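You operate a simulated robot arm through the tools that you are given. There is no shell and no other tool. Be economical: measure what you need, move in short steps, check, and stop when the job is done.

You are at the controls of a simulated robot arm. One attempt, no reset.

TASK
Take the white frame on the plate end of the stained board and put it away on the red-taped rest. Take the scrap tray and leave it on top of the sand-label board. Put the white patch on top of the purple-tab paper. Take the red frame and put it on top of the beige-tile board. Press the shade button to switch it on. Fetch the batch jug and set it on top of the white paper. Shut the extractor drawer. Do these in any order. Set down upright: white patch, batch jug.

It is judged by the outcome, as a careful person would: the job done as asked, and still so three seconds after it is handed in. It fails if anything else is knocked over, pushed out of place, dropped, spilled or broken.

THE ROBOT
A 6-joint arm with a two-finger parallel gripper on a trunk, on a base that drives. Base frame: it is fixed to the floor where the robot stands at the start and does not move with it; the origin is under the middle of the robot, x ahead of it, y to its left, z up. Lengths are in m, angles in degrees, forces in N, time in s.
Its first joint turns from -166.0 to 166.0 degrees. Places, roughly: batch jug [1.25, 6, 0.75]; beige-tile board (38x33x5 cm) [5.5, 3, 0.8]; extractor drawer [-3, 1, 0.7]; purple-tab paper (32x35x4 cm) [0.3, 2.5, 0.9]; red frame [1.25, 0.25, 1]; red-taped rest (24x20 cm) [1.78, 0.06, 0.9]; sand-label board [6, -3.5, 1]; scrap tray [6.5, -3.75, 0.25]; shade button [1.3, -0.2, 0.9]; white frame [5.75, -0.25, 0.75]; white paper (21x17x3 cm) [2.3, 5.3, 0.6]; white patch (8x3x4 cm) [0, 1.5, 0.9]. Payload 3.91 kg.
The TCP is the grasp point between the finger pads, 0.03 m short of the fingertips. In the tool frame z runs along the fingers and y along their closing line. The gripper opens to 0.11 m. The fingers are 0.02 m wide and 0.01 m thick; the gripper's body (0.048 by 0.112 m) begins 0.055 m behind the TCP.
Orientation is told as [roll, pitch, yaw] about the base's x, y, z axes, in that order, counted from this pose: with the fingers straight down and closing along the base's y, the tool's x points along the base's -x, its y along +y and its z along -z.

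THE INTERFACE
- The arm moves only by the tool drive_tool. Its argument "motion" is a list that holds one entry, the list of rows, each a list of 7 numbers: the closure, from 0 (fully open) to 1 (shut), then the shift along the base's x, y, z in units of 40 mm (1.0 is 40 mm), then the turn, a rotation vector about the base's x, y, z in units of 6 degrees (1.0 is 6 degrees). In form: [[[grip, dx, dy, dz, rx, ry, rz], ...]]. A call has 1 to 20 rows; each row shifts and turns the commanded pose from where the row before left it. A call with a number of a shift or a turn outside -1 to 1 is refused whole. A row lasts 0.2 s, in which the tool goes at most 0.05 m and 8.6 degrees; a call with a longer step from one row to the next is refused whole, and so is a gripper value outside its range. Where a pose cannot be reached the arm comes as near as it can. A force on the tool above 40 N (or 10 N above the force at the start of the call, whichever is more), or a blocked arm, ends the call early, and 0.2 s more pass. Each finger travels about 0.108 m/s and halts on what it meets, pressing with about 40 N; the grip force reading is that of the motor and also rises with nothing between the fingers. The clock runs only during rows and for 0.2 s after the last one: add rows that do not move to give the fingers time. The reply holds the time, the measured pose of the TCP, the force on the tool along the base axes, the opening and the grip force, in the units named above and with some noise, with the torque about the TCP (base axes, N m) and any sound that the robot's microphone picked up.
- Cameras (640 x 400 px; columns grow to the right, rows downward): "scene" is now at [0.709, -0.2559, 1.1888]; the picture's right is [-0.00, -0.17, 0.99], its down [-0.94, -0.35, -0.06] and it looks along [0.35, -0.92, -0.16] (base axes); focal length 214 px, centre (320, 200). "wrist" rides on the gripper at [0.072, 0.017, -0.103] in the tool frame; the picture's right is [-0.23, 0.97, 0.00], its down [-0.76, -0.18, -0.62] and it looks along [-0.61, -0.14, 0.78] (tool axes); focal length 222 px, centre (320, 200). There is no depth. A picture from a camera that has moved, and an enlarged one, comes with that camera's place and axes in the base frame and with its lens.
- capture(camera): a new picture of that camera. The clock stands still meanwhile.
- roll_base(legs): drives the robot by 1 to 6 legs, each [ahead, left, turn to the left] in m, m and degrees, along the robot's own axes; the way and the turn of a leg run together, so that a leg with both is an arc; at most 1.5 m and 180 degrees a leg. The arm and the cameras ride along, it lands a little off, and it stops where it bumps. It gives what a move gives.
- aim_head(pan, tilt): turns the head with the scene camera to pan (to the left, within 80 degrees either way) and tilt (down, from -29 to 69), counted from straight ahead of the robot. It gives what a move gives.
- zoom(camera, box): a new picture of the part [left, top, right, bottom] of that camera's present view, enlarged. The clock stands still meanwhile.
- sign_off(): hands the job in; it is judged then, once.

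Go step by step. Nothing tells you exact positions but the pictures and the camera data: compare them with the known pose of the tool, close in by small moves and look again before you grip or let go. The budget is 186 turns and 144 pictures, counting those below and the enlarged ones. Unless the task says otherwise, let go and move clear before handing in.

The tools are called after "Emit:" as a command line: name --argument value ..., lists and objects as JSON in quotes. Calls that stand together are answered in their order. drive_tool: Moves the arm, as the interface text tells. Its arguments: {"type":"object","properties":{"motion":{"type":"array"}},"required":["motion"]} The other tools are called the same way: roll_base (legs) drives the base; aim_head (pan, tilt) turns the head that bears the scene camera; capture (camera) takes a picture; zoom (camera, box) takes an enlarged picture of a part of a camera's view; sign_off () hands the job in.

At the start:

```text
clock: 0.0
tool_pos: [0.5684, -0.1809, 1.0744]
tool_rot: [0.0, -0.1, 0.1]
contact_force: [0.4, -0.2, 0.0]
torque: [0.03, -0.02, -0.02]
width: 0.1097
grip_force: 0.0
robot x, y, heading: [0.0015, 0.0033, 0.0]
head pan, tilt: [-80.2, -20.6]
```

scene: 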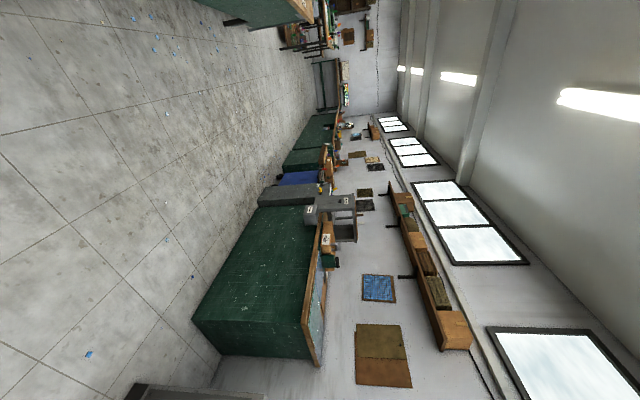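
wrist: 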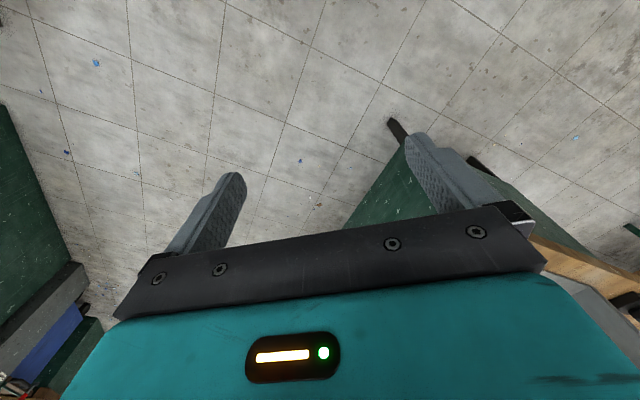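

The scene picture is rolled 90° (picture right is up), and the head looks to the robot's right. I'll look straight ahead first.

Emit:
aim_head --pan 0 --tilt 20

Emit:
capture --camera "scene"

Emit:
aim_head --pan 75 --tilt 10

Emit:
capture --camera "scene"

```text
clock: 1.5
tool_pos: [0.5697, -0.1816, 1.0741]
tool_rot: [0.0, -0.1, 0.0]
contact_force: [-0.2, -1.0, 0.1]
torque: [0.0, -0.01, -0.02]
width: 0.11
grip_force: 0.1
robot x, y, heading: [-0.0002, -0.0001, 0.0]
head pan, tilt: [0.0, 20.0]
```

```text
141 pictures are left
camera scene: at [0.6469, -0.1815, 1.1084], right [0.0, -1.0, 0.0], down [-0.94, 0.0, 0.34], along [-0.34, 0.0, -0.94], focal length 214 px, centre (320, 200)
```

scene: 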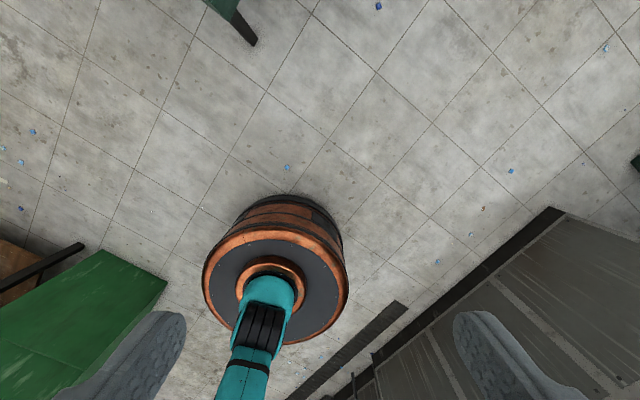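

```text
clock: 3.0
tool_pos: [0.5689, -0.1815, 1.0732]
tool_rot: [0.1, -0.2, 0.0]
contact_force: [0.9, 0.1, -0.3]
torque: [-0.03, 0.03, -0.02]
width: 0.11
grip_force: 0.0
robot x, y, heading: [0.0025, -0.0012, 0.1]
head pan, tilt: [75.0, 10.0]
```

```text
140 pictures are left
camera scene: at [0.663, -0.0917, 1.1775], right [0.0, -0.26, -0.97], down [-0.98, -0.17, 0.04], along [-0.17, 0.95, -0.26], focal length 214 px, centre (320, 200)
```

scene: 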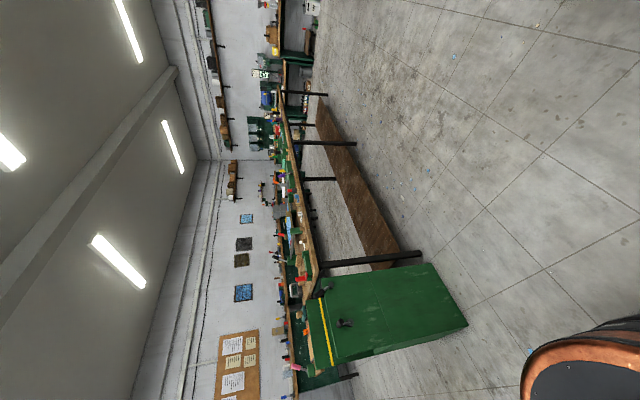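

The "scene" camera seems to ride on the arm, looking along the tool; with the tool pointing down I only see floor. I'll tilt the tool forward to look ahead.

Emit:
drive_tool --motion '[[[0, 0, 0, 0.3, 0, -1, 0], [0, 0, 0, 0.3, 0, -1, 0], [0, 0, 0, 0.3, 0, -1, 0], [0, 0, 0, 0.3, 0, -1, 0], [0, 0, 0, 0.3, 0, -1, 0], [0, 0, 0, 0.3, 0, -1, 0], [0, 0, 0, 0.3, 0, -1, 0], [0, 0, 0, 0.3, 0, -1, 0], [0, 0, 0, 0.3, 0, -1, 0], [0, 0, 0, 0.3, 0, -1, 0]]]'

Emit:
aim_head --pan 0 --tilt 0

Emit:
capture --camera "scene"

```text
clock: 5.2
tool_pos: [0.5698, -0.182, 1.1939]
tool_rot: [0.0, -60.1, 0.0]
contact_force: [1.1, -0.1, 0.3]
torque: [-0.01, 0.01, 0.0]
width: 0.1098
grip_force: 0.0
robot x, y, heading: [-0.0002, 0.0005, 0.4]
head pan, tilt: [75.0, 10.0]
```

```text
clock: 6.7
tool_pos: [0.57, -0.1812, 1.1915]
tool_rot: [0.0, -60.0, 0.1]
contact_force: [-0.8, 0.2, -0.1]
torque: [0.0, -0.01, -0.01]
width: 0.1101
grip_force: 0.2
robot x, y, heading: [0.0021, -0.0008, -0.2]
head pan, tilt: [0.0, 0.0]
```

```text
139 pictures are left
camera scene: at [0.5897, -0.1815, 1.3063], right [0.0, -1.0, 0.0], down [-0.5, 0.0, -0.87], along [0.87, 0.0, -0.5], focal length 214 px, centre (320, 200)
```

scene: 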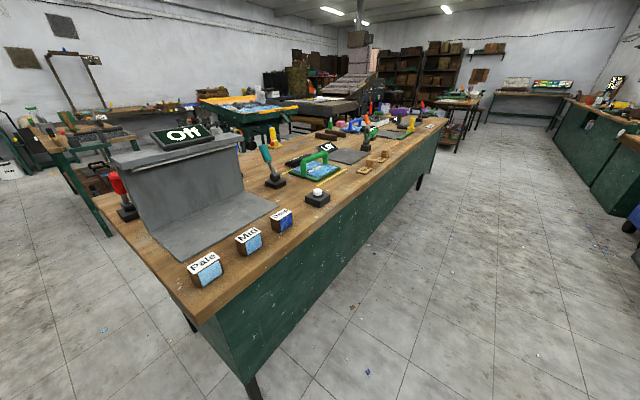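

A bench lies ahead with a sign "Off", three small labelled cubes and a row of objects. I'll zoom in for details.

Emit:
zoom --camera "scene" --box '[80, 110, 300, 290]'

Emit:
zoom --camera "scene" --box '[240, 80, 460, 220]'

```text
2.22 times, centred on (190, 200) of scene
camera zoom: at [0.5897, -0.1815, 1.3063], right [0.0, -1.0, 0.0], down [-0.5, 0.0, -0.87], along [0.87, 0.0, -0.5], focal length 477 px, centre (609, 200)
```

zoom: 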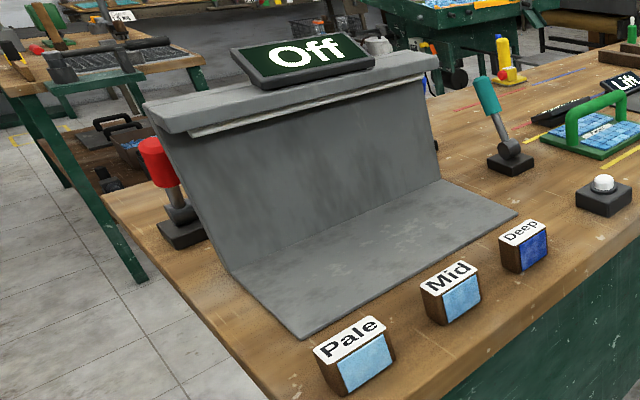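

```text
2.86 times, centred on (350, 150) of scene
camera zoom: at [0.5897, -0.1815, 1.3063], right [0.0, -1.0, 0.0], down [-0.5, 0.0, -0.87], along [0.87, 0.0, -0.5], focal length 613 px, centre (234, 343)
```

zoom: 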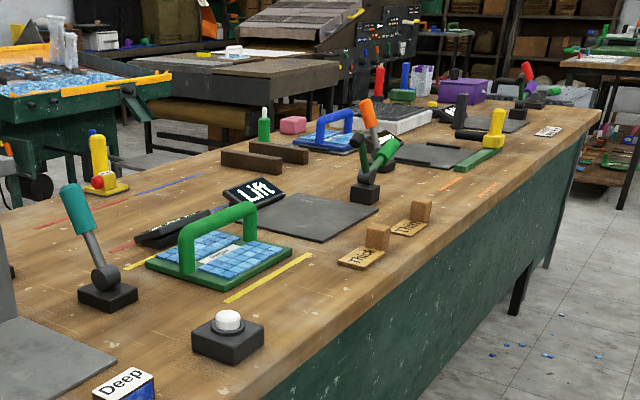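

The shade button looks like the white-domed box near (1.3, -0.2). I'll drive closer and look again.

Emit:
roll_base --legs '[[0.6, -0.45, 0]]'

Emit:
capture --camera "scene"

```text
clock: 10.7
tool_pos: [1.179, -0.6196, 1.1923]
tool_rot: [0.1, -60.1, -0.2]
contact_force: [0.3, -0.5, 0.3]
torque: [0.0, 0.01, 0.05]
width: 0.1098
grip_force: 0.2
robot x, y, heading: [0.6079, -0.4375, 0.0]
head pan, tilt: [0.0, 0.0]
```

```text
136 pictures are left
camera scene: at [1.199, -0.6201, 1.3064], right [0.0, -1.0, 0.0], down [-0.5, 0.0, -0.87], along [0.87, 0.0, -0.5], focal length 214 px, centre (320, 200)
```

scene: 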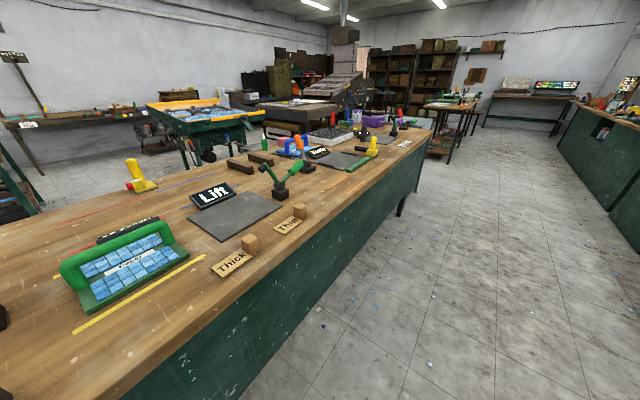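

I'll swing the tool over toward the button, pointing down, closing the fingers.

Emit:
drive_tool --motion '[[[1, 0, 1, 0, 0, 1, 0], [1, 0, 1, 0, 0, 1, 0], [1, 0, 1, 0, 0, 1, 0], [1, 0, 1, 0, 0, 1, 0], [1, 0, 1, 0, 0, 1, 0], [1, 0, 1, 0, 0, 1, 0], [1, 0, 1, 0, 0, 1, 0], [1, 0, 1, 0, 0, 1, 0], [1, 0, 1, 0, 0, 1, 0], [1, 0, 0.5, 0, 0, 1, 0], [1, 0, 0, 0, 0, 0, 0]]]'

Emit:
capture --camera "scene"

Emit:
capture --camera "wrist"

```text
clock: 13.1
tool_pos: [1.1773, -0.2399, 1.1938]
tool_rot: [-0.2, 0.0, 0.0]
contact_force: [-0.1, 0.3, 0.1]
torque: [0.02, -0.01, 0.01]
width: 0.0
grip_force: 38.5
robot x, y, heading: [0.6096, -0.4395, -0.1]
head pan, tilt: [0.0, 0.0]
```

```text
135 pictures are left
camera scene: at [1.2879, -0.2415, 1.2312], right [0.0, -1.0, 0.0], down [-1.0, 0.0, 0.0], along [0.0, 0.0, -1.0], focal length 214 px, centre (320, 200)
```

scene: 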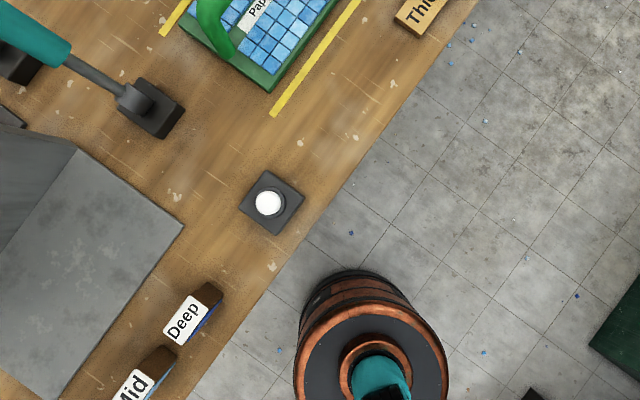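

```text
134 pictures are left
camera wrist: at [1.1047, -0.2242, 1.2954], right [0.23, 0.97, 0.0], down [0.76, -0.18, 0.62], along [0.61, -0.14, -0.78], focal length 222 px, centre (320, 200)
```

wrist: 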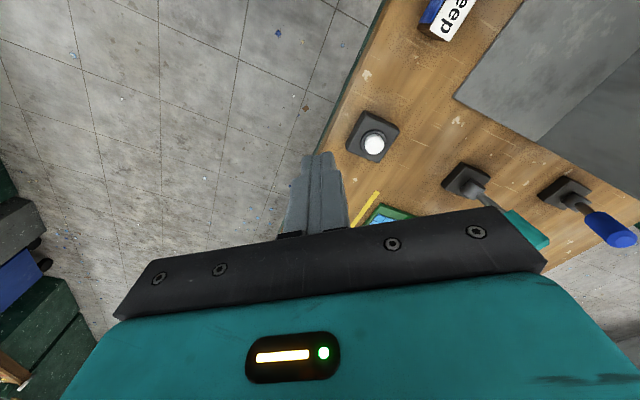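

Triangulating both views, the button's top is at about (1.285, -0.172, 0.942). I'll move above it and press in small steps.

Emit:
drive_tool --motion '[[[1, 0.9, 0.57, 0, 0, 0, 0], [1, 0.9, 0.57, 0, 0, 0, 0], [1, 0.9, 0.57, -1, 0, 0, 0], [1, 0, 0, -1, 0, 0, 0], [1, 0, 0, -1, 0, 0, 0], [1, 0, 0, -1, 0, 0, 0], [1, 0, 0, 0, 0, 0, 0], [1, 0, 0, -0.4, 0, 0, 0], [1, 0, 0, -0.3, 0, 0, 0], [1, 0, 0, -0.3, 0, 0, 0], [1, 0, 0, -0.3, 0, 0, 0], [1, 0, 0, -0.3, 0, 0, 0]]]'

Emit:
capture --camera "wrist"

```text
refused: row 3 steps farther than a row can; nothing moved
```

```text
133 pictures are left
camera wrist: at [1.1047, -0.2242, 1.2954], right [0.23, 0.97, 0.0], down [0.76, -0.18, 0.62], along [0.61, -0.14, -0.78], focal length 222 px, centre (320, 200)
```

wrist: 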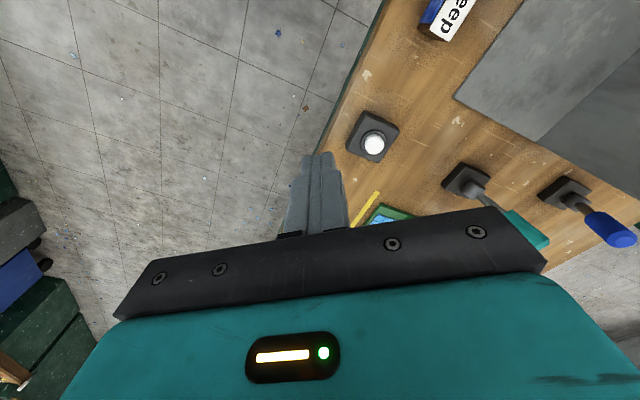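

The diagonal row was too long; I'll split it.

Emit:
drive_tool --motion '[[[1, 0.9, 0.57, 0, 0, 0, 0], [1, 0.9, 0.57, 0, 0, 0, 0], [1, 0.9, 0.57, 0, 0, 0, 0], [1, 0, 0, -1, 0, 0, 0], [1, 0, 0, -1, 0, 0, 0], [1, 0, 0, -1, 0, 0, 0], [1, 0, 0, -1, 0, 0, 0], [1, 0, 0, -1, 0, 0, 0], [1, 0, 0, 0, 0, 0, 0], [1, 0, 0, -0.3, 0, 0, 0]]]'

Emit:
capture --camera "wrist"

```text
clock: 15.3
tool_pos: [1.2877, -0.1705, 0.981]
tool_rot: [-0.1, -0.2, -0.1]
contact_force: [-0.2, 0.1, -0.2]
torque: [0.01, -0.01, -0.02]
width: 0.0002
grip_force: 37.7
robot x, y, heading: [0.6121, -0.4345, -0.2]
head pan, tilt: [0.0, 0.0]
```

```text
132 pictures are left
camera wrist: at [1.2143, -0.1538, 1.0836], right [0.23, 0.97, 0.0], down [0.76, -0.18, 0.62], along [0.61, -0.14, -0.78], focal length 222 px, centre (320, 200)
```

wrist: 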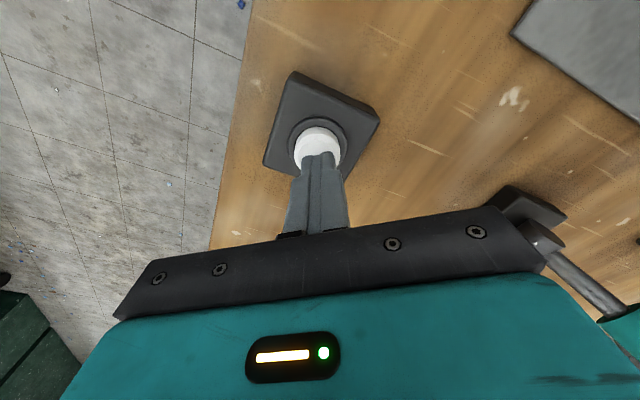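

Aligned just above the dome. Press.

Emit:
drive_tool --motion '[[[1, 0, 0, -0.2, 0, 0, 0], [1, 0, 0, -0.2, 0, 0, 0], [1, 0, 0, -0.2, 0, 0, 0], [1, 0, 0, -0.2, 0, 0, 0], [1, 0, 0, -0.2, 0, 0, 0]]]'

Emit:
capture --camera "wrist"

```text
clock: 16.0
tool_pos: [1.2876, -0.1721, 0.9722]
tool_rot: [0.1, -0.7, -0.1]
contact_force: [-4.8, -0.1, 24.7]
torque: [-0.03, 0.24, 0.0]
width: 0.0002
grip_force: 37.8
robot x, y, heading: [0.6119, -0.4388, 0.1]
head pan, tilt: [0.0, 0.0]
heard: click
stopped in row 3: the force on the tool passed its limit at 49 N (the readings are from after the stop); the commanded pose is now the measured one
```

```text
131 pictures are left
camera wrist: at [1.2129, -0.1549, 1.0735], right [0.23, 0.97, 0.01], down [0.75, -0.18, 0.63], along [0.62, -0.14, -0.78], focal length 222 px, centre (320, 200)
```

wrist: 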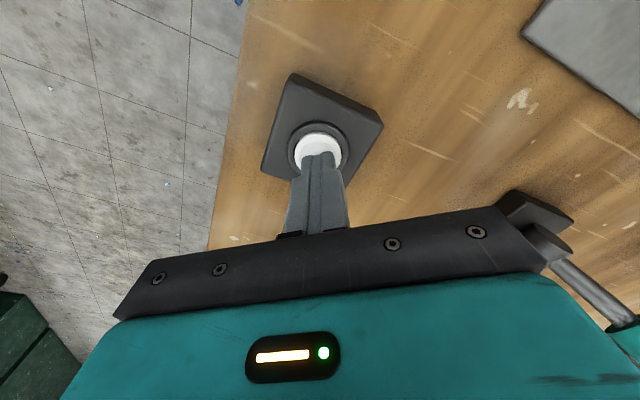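

A click was heard. I'll rise and tilt to look at the sign and behind the grey backdrop.

Emit:
drive_tool --motion '[[[1, 0, 0, 1, 0, 0, 0], [1, 0, 0, 1, 0, 0, 0], [1, 0, 0, 1, 0, 0, 0], [1, 0, 0, 1, 0, -1, 0], [1, 0, 0, 1, 0, -1, 0], [1, 0, 0, 1, 0, -1, 0], [1, 0, 0, 1, 0, -1, 0], [1, 0, 0, 1, 0, -1, 0], [1, 0, 0, 0, 0, -1, 0], [1, 0, 0, 0, 0, -1, 0], [1, 0, 0, 0, 0, -1, 0], [1, 0, 0, 0, 0, -1, 0], [1, 0, 0, 0, 0, 0, 1], [1, 0, 0, 0, 0, 0, 1], [1, 0, 0, 0, 0, 0, 1], [1, 0, 0, 0, 0, 0, 1], [1, 0, 0, 0, 0, 0, 1], [1, 0, 0, 0, 0, 0, 1], [1, 0, 0, 0, 0, 0, 1]]]'

Emit:
capture --camera "scene"

```text
clock: 20.0
tool_pos: [1.2886, -0.1719, 1.2892]
tool_rot: [0.3, -54.5, 42.0]
contact_force: [-0.5, 0.1, -0.2]
torque: [-0.05, -0.01, 0.03]
width: 0.0001
grip_force: 37.4
robot x, y, heading: [0.6105, -0.4352, -0.2]
head pan, tilt: [0.0, 0.0]
```

```text
130 pictures are left
camera scene: at [1.3112, -0.1506, 1.4002], right [0.67, -0.74, 0.0], down [-0.43, -0.39, -0.81], along [0.6, 0.55, -0.58], focal length 214 px, centre (320, 200)
```

scene: 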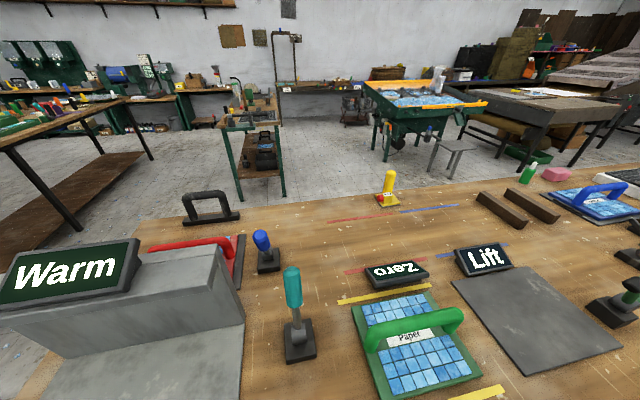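

The sign now reads "Warm": it is on. I see a red-handled frame behind the backdrop and red tape lines on the bench; zooming in.

Emit:
zoom --camera "scene" --box '[130, 170, 300, 290]'

Emit:
zoom --camera "scene" --box '[300, 150, 540, 300]'

Emit:
zoom --camera "scene" --box '[0, 20, 320, 220]'

```text
3.33 times, centred on (215, 230) of scene
camera zoom: at [1.3112, -0.1506, 1.4002], right [0.67, -0.74, 0.0], down [-0.43, -0.39, -0.81], along [0.6, 0.55, -0.58], focal length 715 px, centre (670, 100)
```

zoom: 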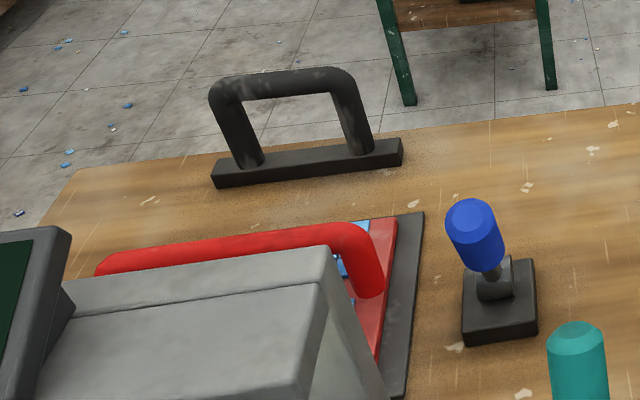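

```text
2.67 times, centred on (420, 225) of scene
camera zoom: at [1.3112, -0.1506, 1.4002], right [0.67, -0.74, 0.0], down [-0.43, -0.39, -0.81], along [0.6, 0.55, -0.58], focal length 572 px, centre (53, 133)
```

zoom: 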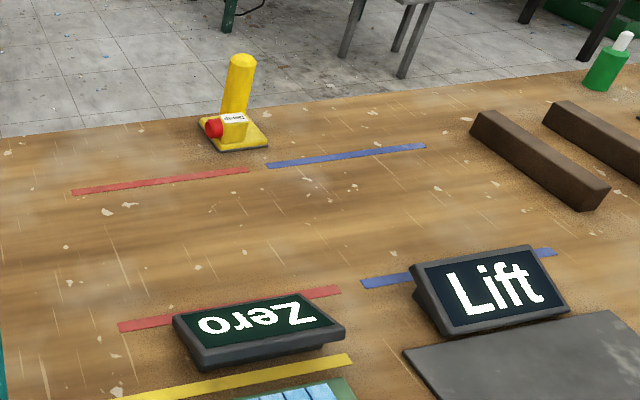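

```text
2.00 times, centred on (160, 120) of scene
camera zoom: at [1.3112, -0.1506, 1.4002], right [0.67, -0.74, 0.0], down [-0.43, -0.39, -0.81], along [0.6, 0.55, -0.58], focal length 429 px, centre (640, 360)
```

zoom: 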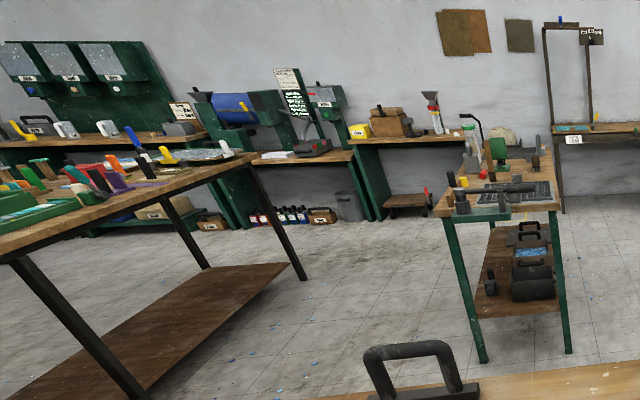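

The red frame sits behind the backdrop near the bench's rear-left, handle around (1.38, 0.33). The rear side is the better approach, so I'll drive around the bench's short end.

Emit:
roll_base --legs '[[-0.31, 0.64, 0], [0.3, 0.65, 0], [0.7, 0.5, 0], [0.49, -0.43, 0]]'

Emit:
capture --camera "scene"

```text
clock: 34.9
tool_pos: [2.5188, 1.1951, 1.2894]
tool_rot: [0.2, -54.5, 41.9]
contact_force: [0.8, 0.3, -0.3]
torque: [0.01, 0.0, -0.02]
width: 0.0003
grip_force: 37.6
robot x, y, heading: [1.8414, 0.9288, 0.1]
head pan, tilt: [0.0, 0.0]
```

```text
126 pictures are left
camera scene: at [2.5418, 1.2156, 1.3998], right [0.67, -0.74, 0.0], down [-0.43, -0.39, -0.81], along [0.6, 0.55, -0.58], focal length 214 px, centre (320, 200)
```

scene: 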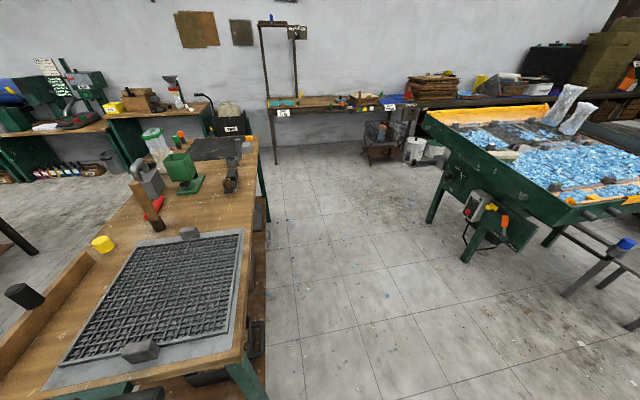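

I'll turn the base so the arm faces the bench from the rear.

Emit:
roll_base --legs '[[0, 0, -148]]'

Emit:
capture --camera "scene"

```text
clock: 41.4
tool_pos: [1.3955, 0.3527, 1.2883]
tool_rot: [0.2, -54.5, -107.2]
contact_force: [0.3, 0.3, 0.2]
torque: [-0.01, 0.0, 0.0]
width: 0.0
grip_force: 37.4
robot x, y, heading: [1.8406, 0.9321, -149.2]
head pan, tilt: [0.0, 0.0]
```

```text
125 pictures are left
camera scene: at [1.386, 0.3223, 1.3998], right [-0.96, 0.29, 0.0], down [0.17, 0.55, -0.81], along [-0.24, -0.78, -0.58], focal length 214 px, centre (320, 200)
```

scene: 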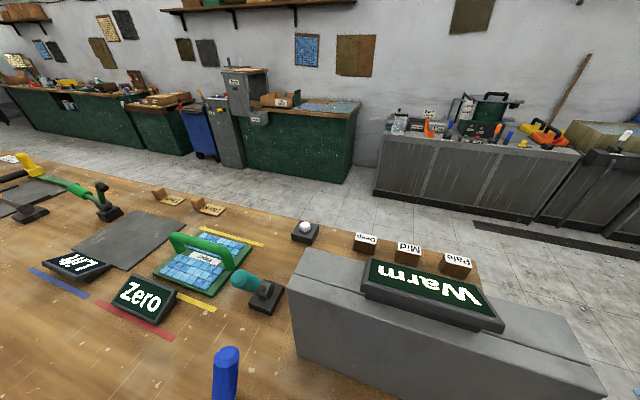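

I'm right above the frame area. Tilt the tool back down to look from above.

Emit:
drive_tool --motion '[[[0, 0.3, 0.4, 0, 0.956, -0.29, 0], [0, 0.3, 0.4, 0, 0.956, -0.29, 0], [0, 0, 0, 0, 0.956, -0.29, 0], [0, 0, 0, 0, 0.956, -0.29, 0], [0, 0, 0, 0, 0.956, -0.29, 0], [0, 0, 0, 0, 0.956, -0.29, 0], [0, 0, 0, 0, 0.956, -0.29, 0], [0, 0, 0, 0, 0.956, -0.29, 0], [0, 0, 0, 0, 0.956, -0.29, 0]]]'

Emit:
capture --camera "scene"

Emit:
capture --camera "wrist"

```text
clock: 43.4
tool_pos: [1.4201, 0.3857, 1.2882]
tool_rot: [-0.2, -0.6, -107.2]
contact_force: [0.7, 0.5, 0.0]
torque: [-0.03, 0.01, 0.03]
width: 0.1102
grip_force: 0.1
robot x, y, heading: [1.8418, 0.9305, -149.3]
head pan, tilt: [0.0, 0.0]
```

```text
124 pictures are left
camera scene: at [1.3875, 0.2797, 1.3278], right [-0.96, 0.29, 0.0], down [0.29, 0.96, -0.01], along [-0.01, -0.01, -1.0], focal length 214 px, centre (320, 200)
```

scene: 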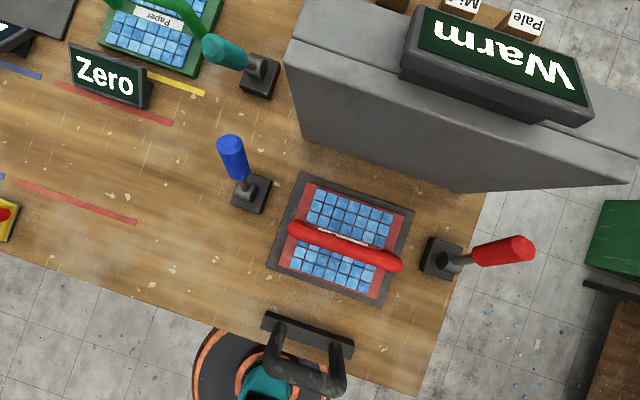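

```text
123 pictures are left
camera wrist: at [1.4569, 0.4496, 1.3901], right [0.86, -0.5, 0.0], down [-0.39, -0.67, 0.63], along [-0.32, -0.55, -0.78], focal length 222 px, centre (320, 200)
```

wrist: 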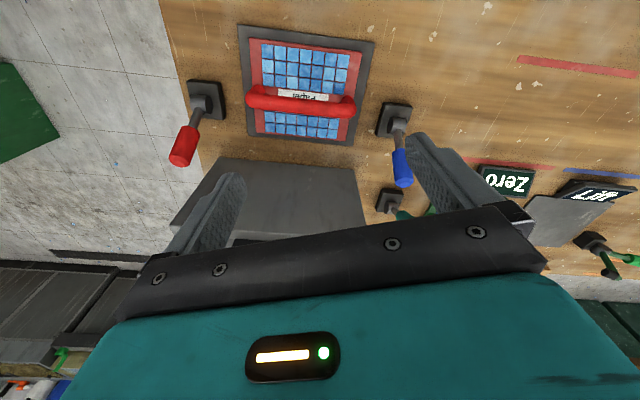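

Handle bar centre triangulates to about (1.366, 0.364, 0.96), running along (-0.82, 0.58). I'll turn the gripper so it closes across the bar and go down partway.

Emit:
drive_tool --motion '[[[0, -0.34, -0.14, 0, 0, 0, 1], [0, -0.34, -0.14, 0, 0, 0, 1], [0, -0.34, -0.14, 0, 0, 0, 1], [0, -0.34, -0.14, 0, 0, 0, 1], [0, 0, 0, 0, 0, 0, 1], [0, 0, 0, 0, 0, 0, 1], [0, 0, 0, 0, 0, 0, 1], [0, 0, 0, 0, 0, 0, 1], [0, 0, 0, -0.8, 0, 0, 1], [0, 0, 0, -0.8, 0, 0, 1], [0, 0, 0, -0.8, 0, 0, 1], [0, 0, 0, -0.8, 0, 0, 1], [0, 0, 0, -0.8, 0, 0, 0], [0, 0, 0, -0.8, 0, 0, 0]]]'

Emit:
capture --camera "scene"

Emit:
capture --camera "wrist"

```text
clock: 46.4
tool_pos: [1.3685, 0.3644, 1.0818]
tool_rot: [-0.2, -0.5, -34.9]
contact_force: [0.1, -0.6, -0.1]
torque: [0.0, -0.02, 0.0]
width: 0.1099
grip_force: 0.0
out of reach, approached as far as the arm can: row 1, 3, 4
robot x, y, heading: [1.8405, 0.9295, -149.4]
head pan, tilt: [0.0, 0.0]
```

```text
122 pictures are left
camera scene: at [1.4583, 0.3013, 1.1205], right [-0.57, -0.82, 0.0], down [-0.82, 0.57, -0.01], along [0.01, -0.01, -1.0], focal length 214 px, centre (320, 200)
```

scene: 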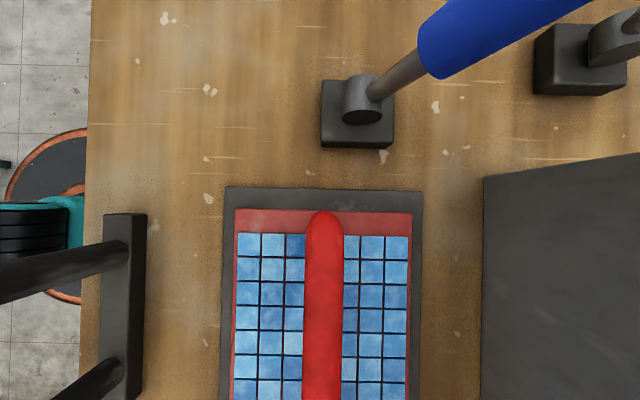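

```text
121 pictures are left
camera wrist: at [1.3175, 0.4202, 1.1832], right [0.74, 0.67, 0.0], down [0.52, -0.58, 0.63], along [0.42, -0.47, -0.78], focal length 222 px, centre (320, 200)
```

wrist: 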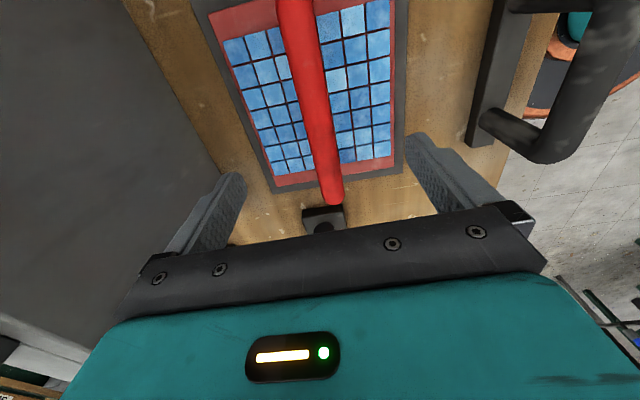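

The bar is centred between the fingers and aligned. Descend to grip height.

Emit:
drive_tool --motion '[[[0, 0, 0, -0.8, 0, 0, 0], [0, 0, 0, -0.8, 0, 0, 0], [0, 0, 0, -0.8, 0, 0, 0], [0, 0, 0, -0.6, 0, 0, 0], [0, 0, 0, 0, 0, 0, 0]]]'

Emit:
capture --camera "wrist"

Emit:
capture --camera "scene"

```text
clock: 47.6
tool_pos: [1.3678, 0.3662, 0.9601]
tool_rot: [-0.1, -0.5, -35.2]
contact_force: [0.3, 0.8, 0.3]
torque: [0.01, 0.02, 0.02]
width: 0.11
grip_force: 0.1
robot x, y, heading: [1.8426, 0.9298, -149.3]
head pan, tilt: [0.0, 0.0]
```

```text
120 pictures are left
camera wrist: at [1.3171, 0.4219, 1.062], right [0.75, 0.67, 0.0], down [0.52, -0.58, 0.63], along [0.42, -0.47, -0.78], focal length 222 px, centre (320, 200)
```

wrist: 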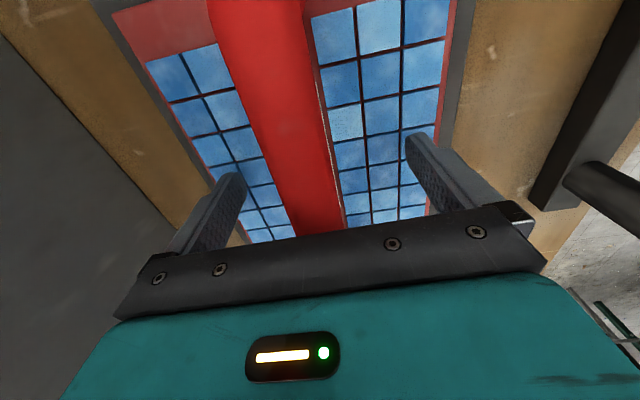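

```text
119 pictures are left
camera scene: at [1.4578, 0.303, 0.9993], right [-0.57, -0.82, 0.0], down [-0.82, 0.57, -0.01], along [0.01, -0.01, -1.0], focal length 214 px, centre (320, 200)
```

scene: 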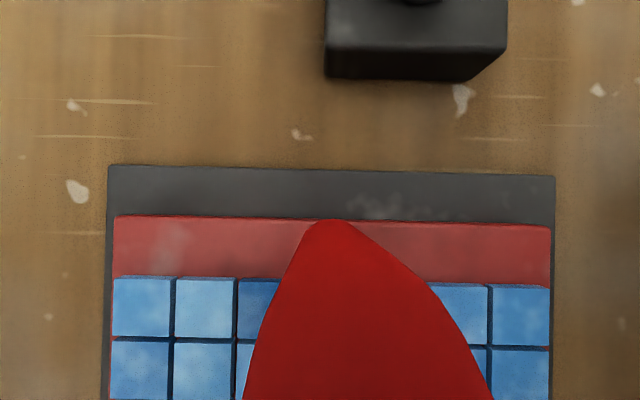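

The bar sits between the pads at the right height. Close and lift slightly.

Emit:
drive_tool --motion '[[[1, 0, 0, 0, 0, 0, 0], [1, 0, 0, 0, 0, 0, 0], [1, 0, 0, 0, 0, 0, 0], [1, 0, 0, 0, 0, 0, 0], [1, 0, 0, 0, 0, 0, 0]]]'

Emit:
drive_tool --motion '[[[1, 0, 0, 0.5, 0, 0, 0], [1, 0, 0, 0.5, 0, 0, 0], [1, 0, 0, 0.5, 0, 0, 0], [1, 0, 0, 0.5, 0, 0, 0], [1, 0, 0, 0.5, 0, 0, 0], [1, 0, 0, 0.5, 0, 0, 0], [1, 0, 0, 0.5, 0, 0, 0], [1, 0, 0, 0.5, 0, 0, 0]]]'

Emit:
capture --camera "wrist"

```text
clock: 48.8
tool_pos: [1.3676, 0.3654, 0.961]
tool_rot: [-0.1, -0.5, -35.1]
contact_force: [-0.1, -0.3, 2.3]
torque: [0.01, 0.02, -0.28]
width: 0.0258
grip_force: 40.6
robot x, y, heading: [1.8422, 0.9286, -148.9]
head pan, tilt: [0.0, 0.0]
```

```text
clock: 50.6
tool_pos: [1.3672, 0.3659, 1.1216]
tool_rot: [-0.1, -0.5, -35.1]
contact_force: [-1.0, 0.2, -4.2]
torque: [0.02, 0.0, 0.03]
width: 0.0256
grip_force: 40.4
robot x, y, heading: [1.8391, 0.9294, -149.5]
head pan, tilt: [0.0, 0.0]
```

```text
118 pictures are left
camera wrist: at [1.3169, 0.4226, 1.2232], right [0.75, 0.67, 0.0], down [0.52, -0.58, 0.63], along [0.42, -0.47, -0.78], focal length 222 px, centre (320, 200)
```

wrist: 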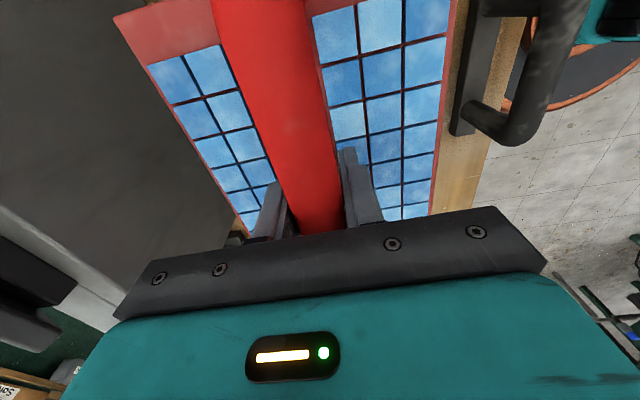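

Frame held (about 0.4 kg). Raise and retract it, then turn and drive toward the beige-tile board area.

Emit:
drive_tool --motion '[[[1, 0, 0, 1, 0, 0, 0], [1, 0, 0, 1, 0, 0, 0], [1, 0, 0, 1, 0, 0, 0], [1, 0, 0, 1, 0, 0, 0], [1, 0.58, 0.7, 0, 0, 0, 0], [1, 0.58, 0.7, 0, 0, 0, 0], [1, 0.58, 0.7, 0, 0, 0, 0], [1, 0.58, 0.7, 0, 0, 0, 0]]]'

Emit:
roll_base --legs '[[0, 0, 150], [1.06, -0.18, 0], [0.55, 0.7, 0], [0.55, 0.75, 0]]'

Emit:
capture --camera "wrist"

```text
clock: 52.4
tool_pos: [1.4627, 0.4816, 1.2703]
tool_rot: [0.0, -0.6, -35.1]
contact_force: [-1.4, -1.1, -4.8]
torque: [0.08, -0.04, -0.02]
width: 0.0255
grip_force: 39.7
out of reach, approached as far as the arm can: row 4
robot x, y, heading: [1.84, 0.9286, -149.0]
head pan, tilt: [0.0, 0.0]
```

```text
clock: 72.8
tool_pos: [4.5344, 2.3931, 1.2709]
tool_rot: [-0.1, -0.6, 113.0]
contact_force: [-0.9, 0.2, -3.5]
torque: [0.01, 0.01, 0.01]
width: 0.0255
grip_force: 40.0
robot x, y, heading: [3.9775, 2.2142, -0.9]
head pan, tilt: [0.0, 0.0]
```

```text
117 pictures are left
camera wrist: at [4.5469, 2.3183, 1.3735], right [-0.99, -0.17, 0.0], down [-0.13, 0.76, 0.63], along [-0.11, 0.62, -0.78], focal length 222 px, centre (320, 200)
```

wrist: 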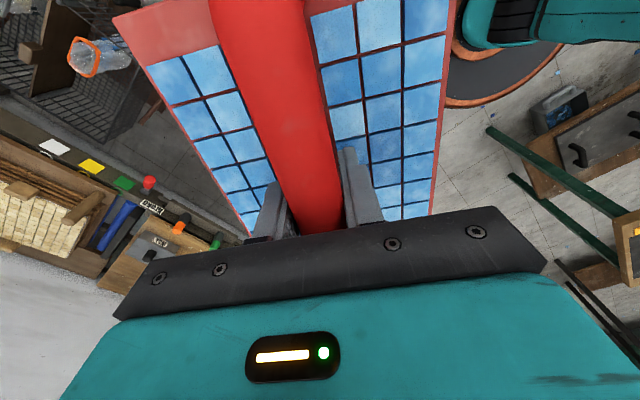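

The frame is still held and level. Look to the +x side with the head.

Emit:
aim_head --pan -65 --tilt 0

Emit:
capture --camera "scene"

```text
clock: 74.1
tool_pos: [4.5353, 2.3919, 1.2721]
tool_rot: [-0.1, -0.4, 113.0]
contact_force: [0.3, -0.1, -3.2]
torque: [-0.01, 0.01, 0.01]
width: 0.0258
grip_force: 39.7
robot x, y, heading: [3.9789, 2.2107, -0.9]
head pan, tilt: [-65.0, 0.0]
```

```text
116 pictures are left
camera scene: at [4.5667, 2.5249, 1.3627], right [0.39, 0.16, 0.91], down [0.39, -0.92, -0.01], along [0.83, 0.36, -0.42], focal length 214 px, centre (320, 200)
```

scene: 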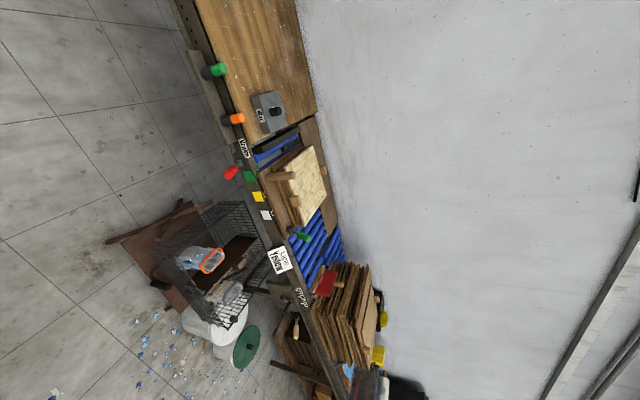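

The beige slab at about (5.4, 2.95) matches the beige-tile board. Zoom on it.

Emit:
zoom --camera "scene" --box '[210, 80, 370, 280]'

```text
2.00 times, centred on (290, 180) of scene
camera zoom: at [4.5667, 2.5249, 1.3627], right [0.39, 0.16, 0.91], down [0.39, -0.92, -0.01], along [0.83, 0.36, -0.42], focal length 429 px, centre (380, 240)
```

zoom: 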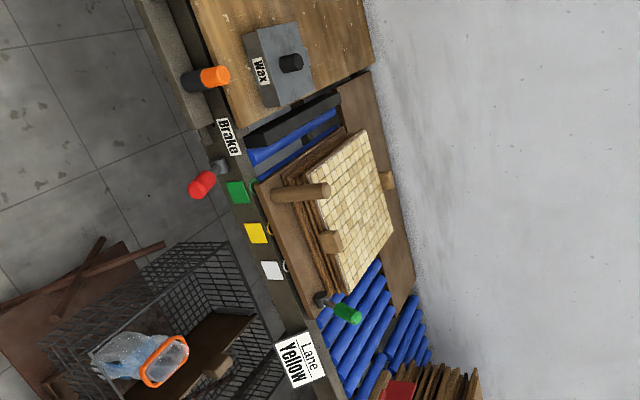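

The board is a stack with a beige tiled top on the wall bench. I'll turn to face it and drive into the corridor in front of it.

Emit:
roll_base --legs '[[0, 0, 37], [0.378, 0.096, 0], [0.519, -0.476, 0]]'

Emit:
aim_head --pan -45 --tilt 0

Emit:
capture --camera "scene"

Emit:
capture --camera "wrist"

```text
clock: 81.3
tool_pos: [5.1334, 2.9233, 1.274]
tool_rot: [-0.2, -0.5, 152.2]
contact_force: [0.0, 0.9, -4.1]
torque: [-0.03, -0.03, -0.02]
width: 0.0255
grip_force: 40.4
robot x, y, heading: [4.8147, 2.429, 38.0]
head pan, tilt: [-65.0, 0.0]
stopped in leg 3: the robot was blocked; the commanded pose is now the measured one
```

```text
clock: 82.1
tool_pos: [5.1329, 2.9239, 1.2731]
tool_rot: [-0.2, -0.5, 152.2]
contact_force: [-0.2, 0.0, -4.2]
torque: [0.0, 0.0, 0.04]
width: 0.0255
grip_force: 40.2
robot x, y, heading: [4.813, 2.4298, 38.0]
head pan, tilt: [-45.0, 0.0]
```

```text
114 pictures are left
camera scene: at [5.0662, 3.0301, 1.339], right [0.33, 0.62, 0.71], down [0.88, -0.47, -0.01], along [0.33, 0.63, -0.7], focal length 214 px, centre (320, 200)
```

scene: 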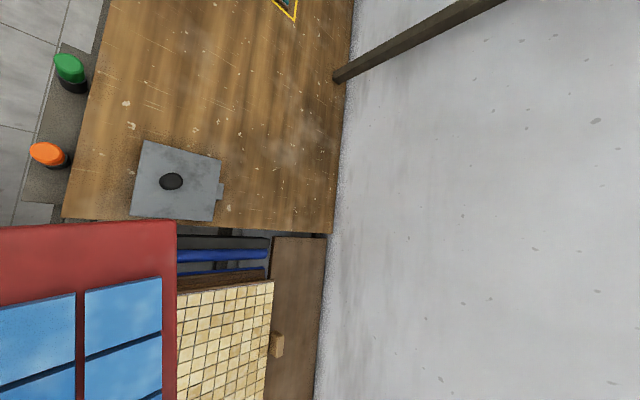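

```text
113 pictures are left
camera wrist: at [5.1895, 2.8733, 1.375], right [-0.66, -0.76, 0.0], down [-0.59, 0.51, 0.63], along [-0.48, 0.41, -0.78], focal length 222 px, centre (320, 200)
```

wrist: 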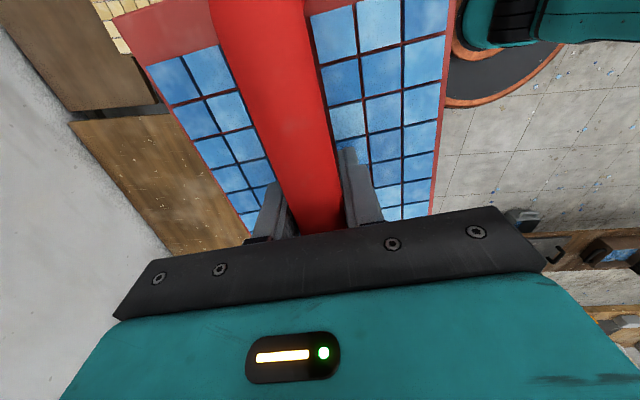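

The base bumped something at the end of the leg (I'll check that after), but the board centre, about (5.46, 3.01, top z ≈ 0.825), is within reach from here. Move the frame above it.

Emit:
drive_tool --motion '[[[1, 0.84, 0.24, 0, 0, 0, -0.13], [1, 0.84, 0.24, 0, 0, 0, -0.13], [1, 0.84, 0.24, 0, 0, 0, -0.13], [1, 0.84, 0.24, 0, 0, 0, -0.13], [1, 0.84, 0.24, 0, 0, 0, -0.13], [1, 0.84, 0.24, 0, 0, 0, -0.13], [1, 0.84, 0.24, 0, 0, 0, -0.13], [1, 0.84, 0.24, 0, 0, 0, -0.13], [1, 0.84, 0.24, 0, 0, 0, -0.13], [1, 0.84, 0.24, 0, 0, 0, -0.13], [1, 0, 0, -1, 0, 0, 0], [1, 0, 0, -1, 0, 0, 0], [1, 0, 0, -1, 0, 0, 0], [1, 0, 0, -1, 0, 0, 0]]]'

Emit:
aim_head --pan 0 --tilt 10

Emit:
capture --camera "scene"

Emit:
capture --camera "wrist"

```text
clock: 85.1
tool_pos: [5.4469, 2.9984, 1.0575]
tool_rot: [-0.2, -0.5, 144.5]
contact_force: [0.5, -0.7, -3.4]
torque: [0.02, -0.02, 0.0]
width: 0.0255
grip_force: 39.9
out of reach, approached as far as the arm can: row 6, 7, 8, 9, 10
robot x, y, heading: [4.8161, 2.4339, 38.1]
head pan, tilt: [-45.0, 0.0]
```

```text
clock: 86.2
tool_pos: [5.4476, 2.9993, 1.0582]
tool_rot: [-0.1, -0.6, 144.4]
contact_force: [-0.4, -0.4, -3.8]
torque: [0.01, 0.02, 0.02]
width: 0.0257
grip_force: 40.2
robot x, y, heading: [4.8172, 2.4315, 38.3]
head pan, tilt: [0.0, 10.0]
```

```text
112 pictures are left
camera scene: at [5.371, 3.0529, 1.0938], right [0.58, 0.81, 0.0], down [0.8, -0.57, 0.16], along [0.14, -0.09, -0.99], focal length 214 px, centre (320, 200)
```

scene: 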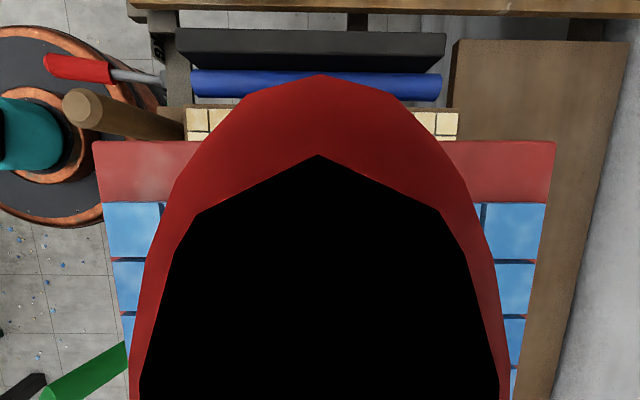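

```text
111 pictures are left
camera wrist: at [5.496, 2.9415, 1.1595], right [-0.75, -0.66, 0.0], down [-0.51, 0.58, 0.63], along [-0.41, 0.48, -0.78], focal length 222 px, centre (320, 200)
```

wrist: 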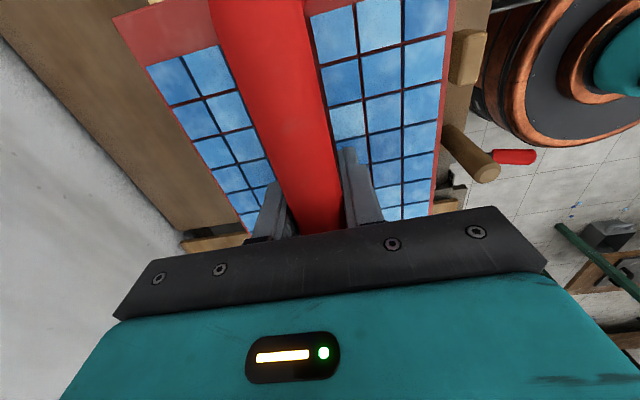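

The frame is well inside the board's outline; shift slightly right and lower.

Emit:
drive_tool --motion '[[[1, 0.4, -0.3, -0.8, 0, 0, 0], [1, 0, 0, -1, 0, 0, 0], [1, 0, 0, -1, 0, 0, 0], [1, 0, 0, -0.3, 0, 0, 0], [1, 0, 0, 0, 0, 0, 0]]]'

Emit:
drive_tool --motion '[[[1, 0, 0, -0.15, 0, 0, 0], [1, 0, 0, -0.15, 0, 0, 0], [1, 0, 0, -0.15, 0, 0, 0]]]'

Emit:
capture --camera "scene"

Emit:
capture --camera "wrist"

```text
clock: 87.5
tool_pos: [5.4625, 2.9859, 0.9323]
tool_rot: [-0.3, -0.5, 144.4]
contact_force: [0.2, -0.1, -4.5]
torque: [-0.01, -0.02, -0.01]
width: 0.0257
grip_force: 39.8
robot x, y, heading: [4.8154, 2.4312, 38.1]
head pan, tilt: [0.0, 10.0]
```

```text
clock: 88.2
tool_pos: [5.4639, 2.9862, 0.9148]
tool_rot: [-0.2, -0.5, 144.4]
contact_force: [0.0, -0.9, -4.0]
torque: [0.01, -0.01, 0.01]
width: 0.0256
grip_force: 39.7
robot x, y, heading: [4.8141, 2.4303, 38.0]
head pan, tilt: [0.0, 10.0]
```

```text
110 pictures are left
camera scene: at [5.3868, 3.0406, 0.9507], right [0.58, 0.81, 0.0], down [0.8, -0.57, 0.16], along [0.14, -0.09, -0.99], focal length 214 px, centre (320, 200)
```

scene: 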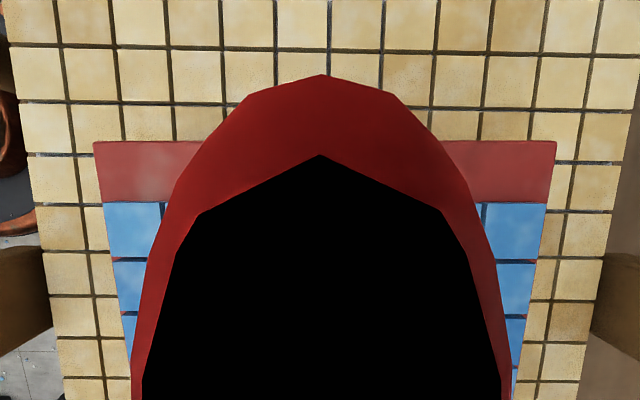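

```text
109 pictures are left
camera wrist: at [5.5119, 2.9292, 1.0165], right [-0.75, -0.66, 0.0], down [-0.51, 0.58, 0.63], along [-0.41, 0.48, -0.78], focal length 222 px, centre (320, 200)
```

wrist: 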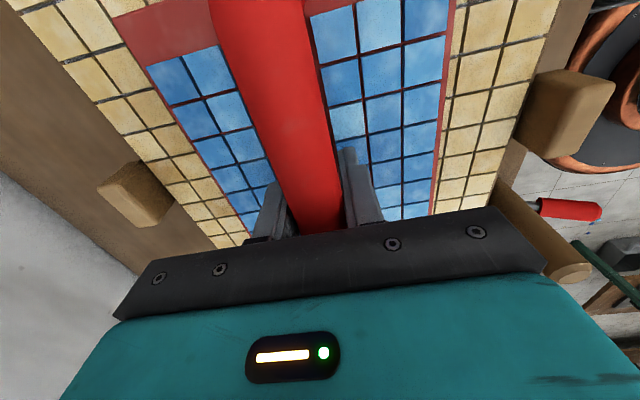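

Well centred over the tiles. Continue lowering to contact.

Emit:
drive_tool --motion '[[[1, 0, 0, -0.12, 0, 0, 0], [1, 0, 0, -0.12, 0, 0, 0], [1, 0, 0, -0.12, 0, 0, 0], [1, 0, 0, 0, 0, 0, 0]]]'

```text
clock: 89.2
tool_pos: [5.4639, 2.9863, 0.9006]
tool_rot: [-0.2, -0.5, 144.4]
contact_force: [-0.1, -0.5, -4.1]
torque: [-0.05, 0.02, -0.03]
width: 0.0257
grip_force: 40.6
robot x, y, heading: [4.8169, 2.4339, 38.2]
head pan, tilt: [0.0, 10.0]
```

Emit:
drive_tool --motion '[[[1, 0, 0, -0.12, 0, 0, 0], [1, 0, 0, -0.12, 0, 0, 0], [1, 0, 0, -0.12, 0, 0, 0], [1, 0, 0, 0, 0, 0, 0]]]'

Emit:
capture --camera "wrist"

```text
clock: 90.0
tool_pos: [5.4621, 2.9867, 0.8965]
tool_rot: [-0.7, -0.6, 144.4]
contact_force: [-4.2, -3.2, 8.6]
torque: [-0.18, 0.17, -0.1]
width: 0.0254
grip_force: 40.1
robot x, y, heading: [4.8137, 2.4345, 37.9]
head pan, tilt: [0.0, 10.0]
stopped in row 3: the force on the tool passed its limit at 49 N (the readings are from after the stop); the commanded pose is now the measured one
```

```text
108 pictures are left
camera wrist: at [5.5107, 2.9294, 0.9971], right [-0.75, -0.66, -0.01], down [-0.52, 0.58, 0.63], along [-0.41, 0.48, -0.78], focal length 222 px, centre (320, 200)
```

wrist: 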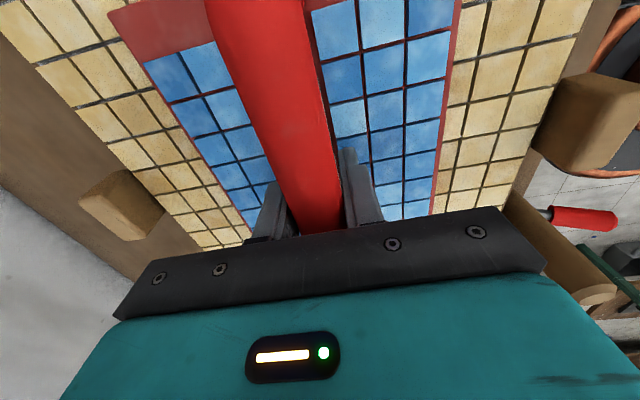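

It's resting on the board. Release and lift clear.

Emit:
drive_tool --motion '[[[0.8, 0, 0, 0, 0, 0, 0], [0.6, 0, 0, 0, 0, 0, 0], [0.3, 0, 0, 0, 0, 0, 0], [0, 0, 0, 0, 0, 0, 0], [0, 0, 0, 0, 0, 0, 0]]]'

Emit:
drive_tool --motion '[[[0, 0, 0, 0.5, 0, 0, 0], [0, 0, 0, 0.7, 0, 0, 0], [0, 0, 0, 1, 0, 0, 0], [0, 0, 0, 1, 0, 0, 0], [0, 0, 0, 1, 0, 0, 0], [0, 0, 0, 1, 0, 0, 0], [0, 0, 0, 1, 0, 0, 0], [0, -0.6, -0.5, 1, 0, 0, 0], [0, -0.6, -0.5, 1, 0, 0, 0], [0, -0.6, -0.5, 0.5, 0, 0, 0], [0, -0.6, -0.5, 0, 0, 0, 0], [0, -0.6, -0.5, 0, 0, 0, 0]]]'

Emit:
capture --camera "scene"

Emit:
capture --camera "wrist"

```text
clock: 91.2
tool_pos: [5.4614, 2.9868, 0.8941]
tool_rot: [-0.5, -0.6, 144.3]
contact_force: [0.4, 0.2, 0.2]
torque: [-0.03, -0.02, 0.04]
width: 0.11
grip_force: 0.1
robot x, y, heading: [4.8164, 2.4335, 37.8]
head pan, tilt: [0.0, 10.0]
```

```text
refused: row 8 steps farther than a row can; nothing moved
```

```text
107 pictures are left
camera scene: at [5.3864, 3.0413, 0.9301], right [0.58, 0.81, 0.01], down [0.8, -0.57, 0.17], along [0.14, -0.09, -0.99], focal length 214 px, centre (320, 200)
```

scene: 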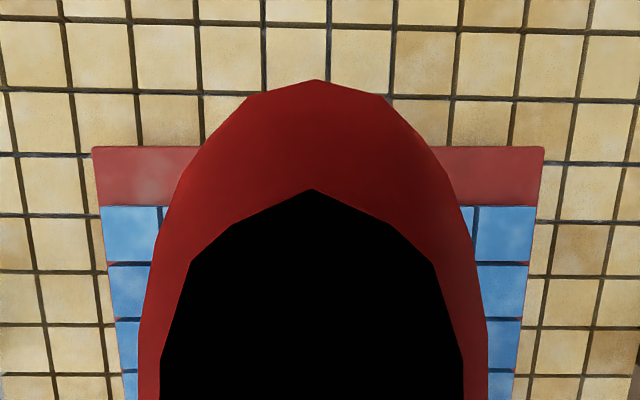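

```text
106 pictures are left
camera wrist: at [5.5113, 2.9297, 0.9958], right [-0.75, -0.66, -0.01], down [-0.52, 0.58, 0.63], along [-0.41, 0.48, -0.78], focal length 222 px, centre (320, 200)
```

wrist: 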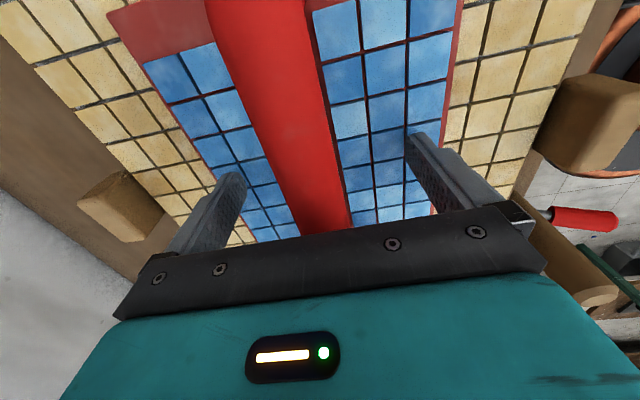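

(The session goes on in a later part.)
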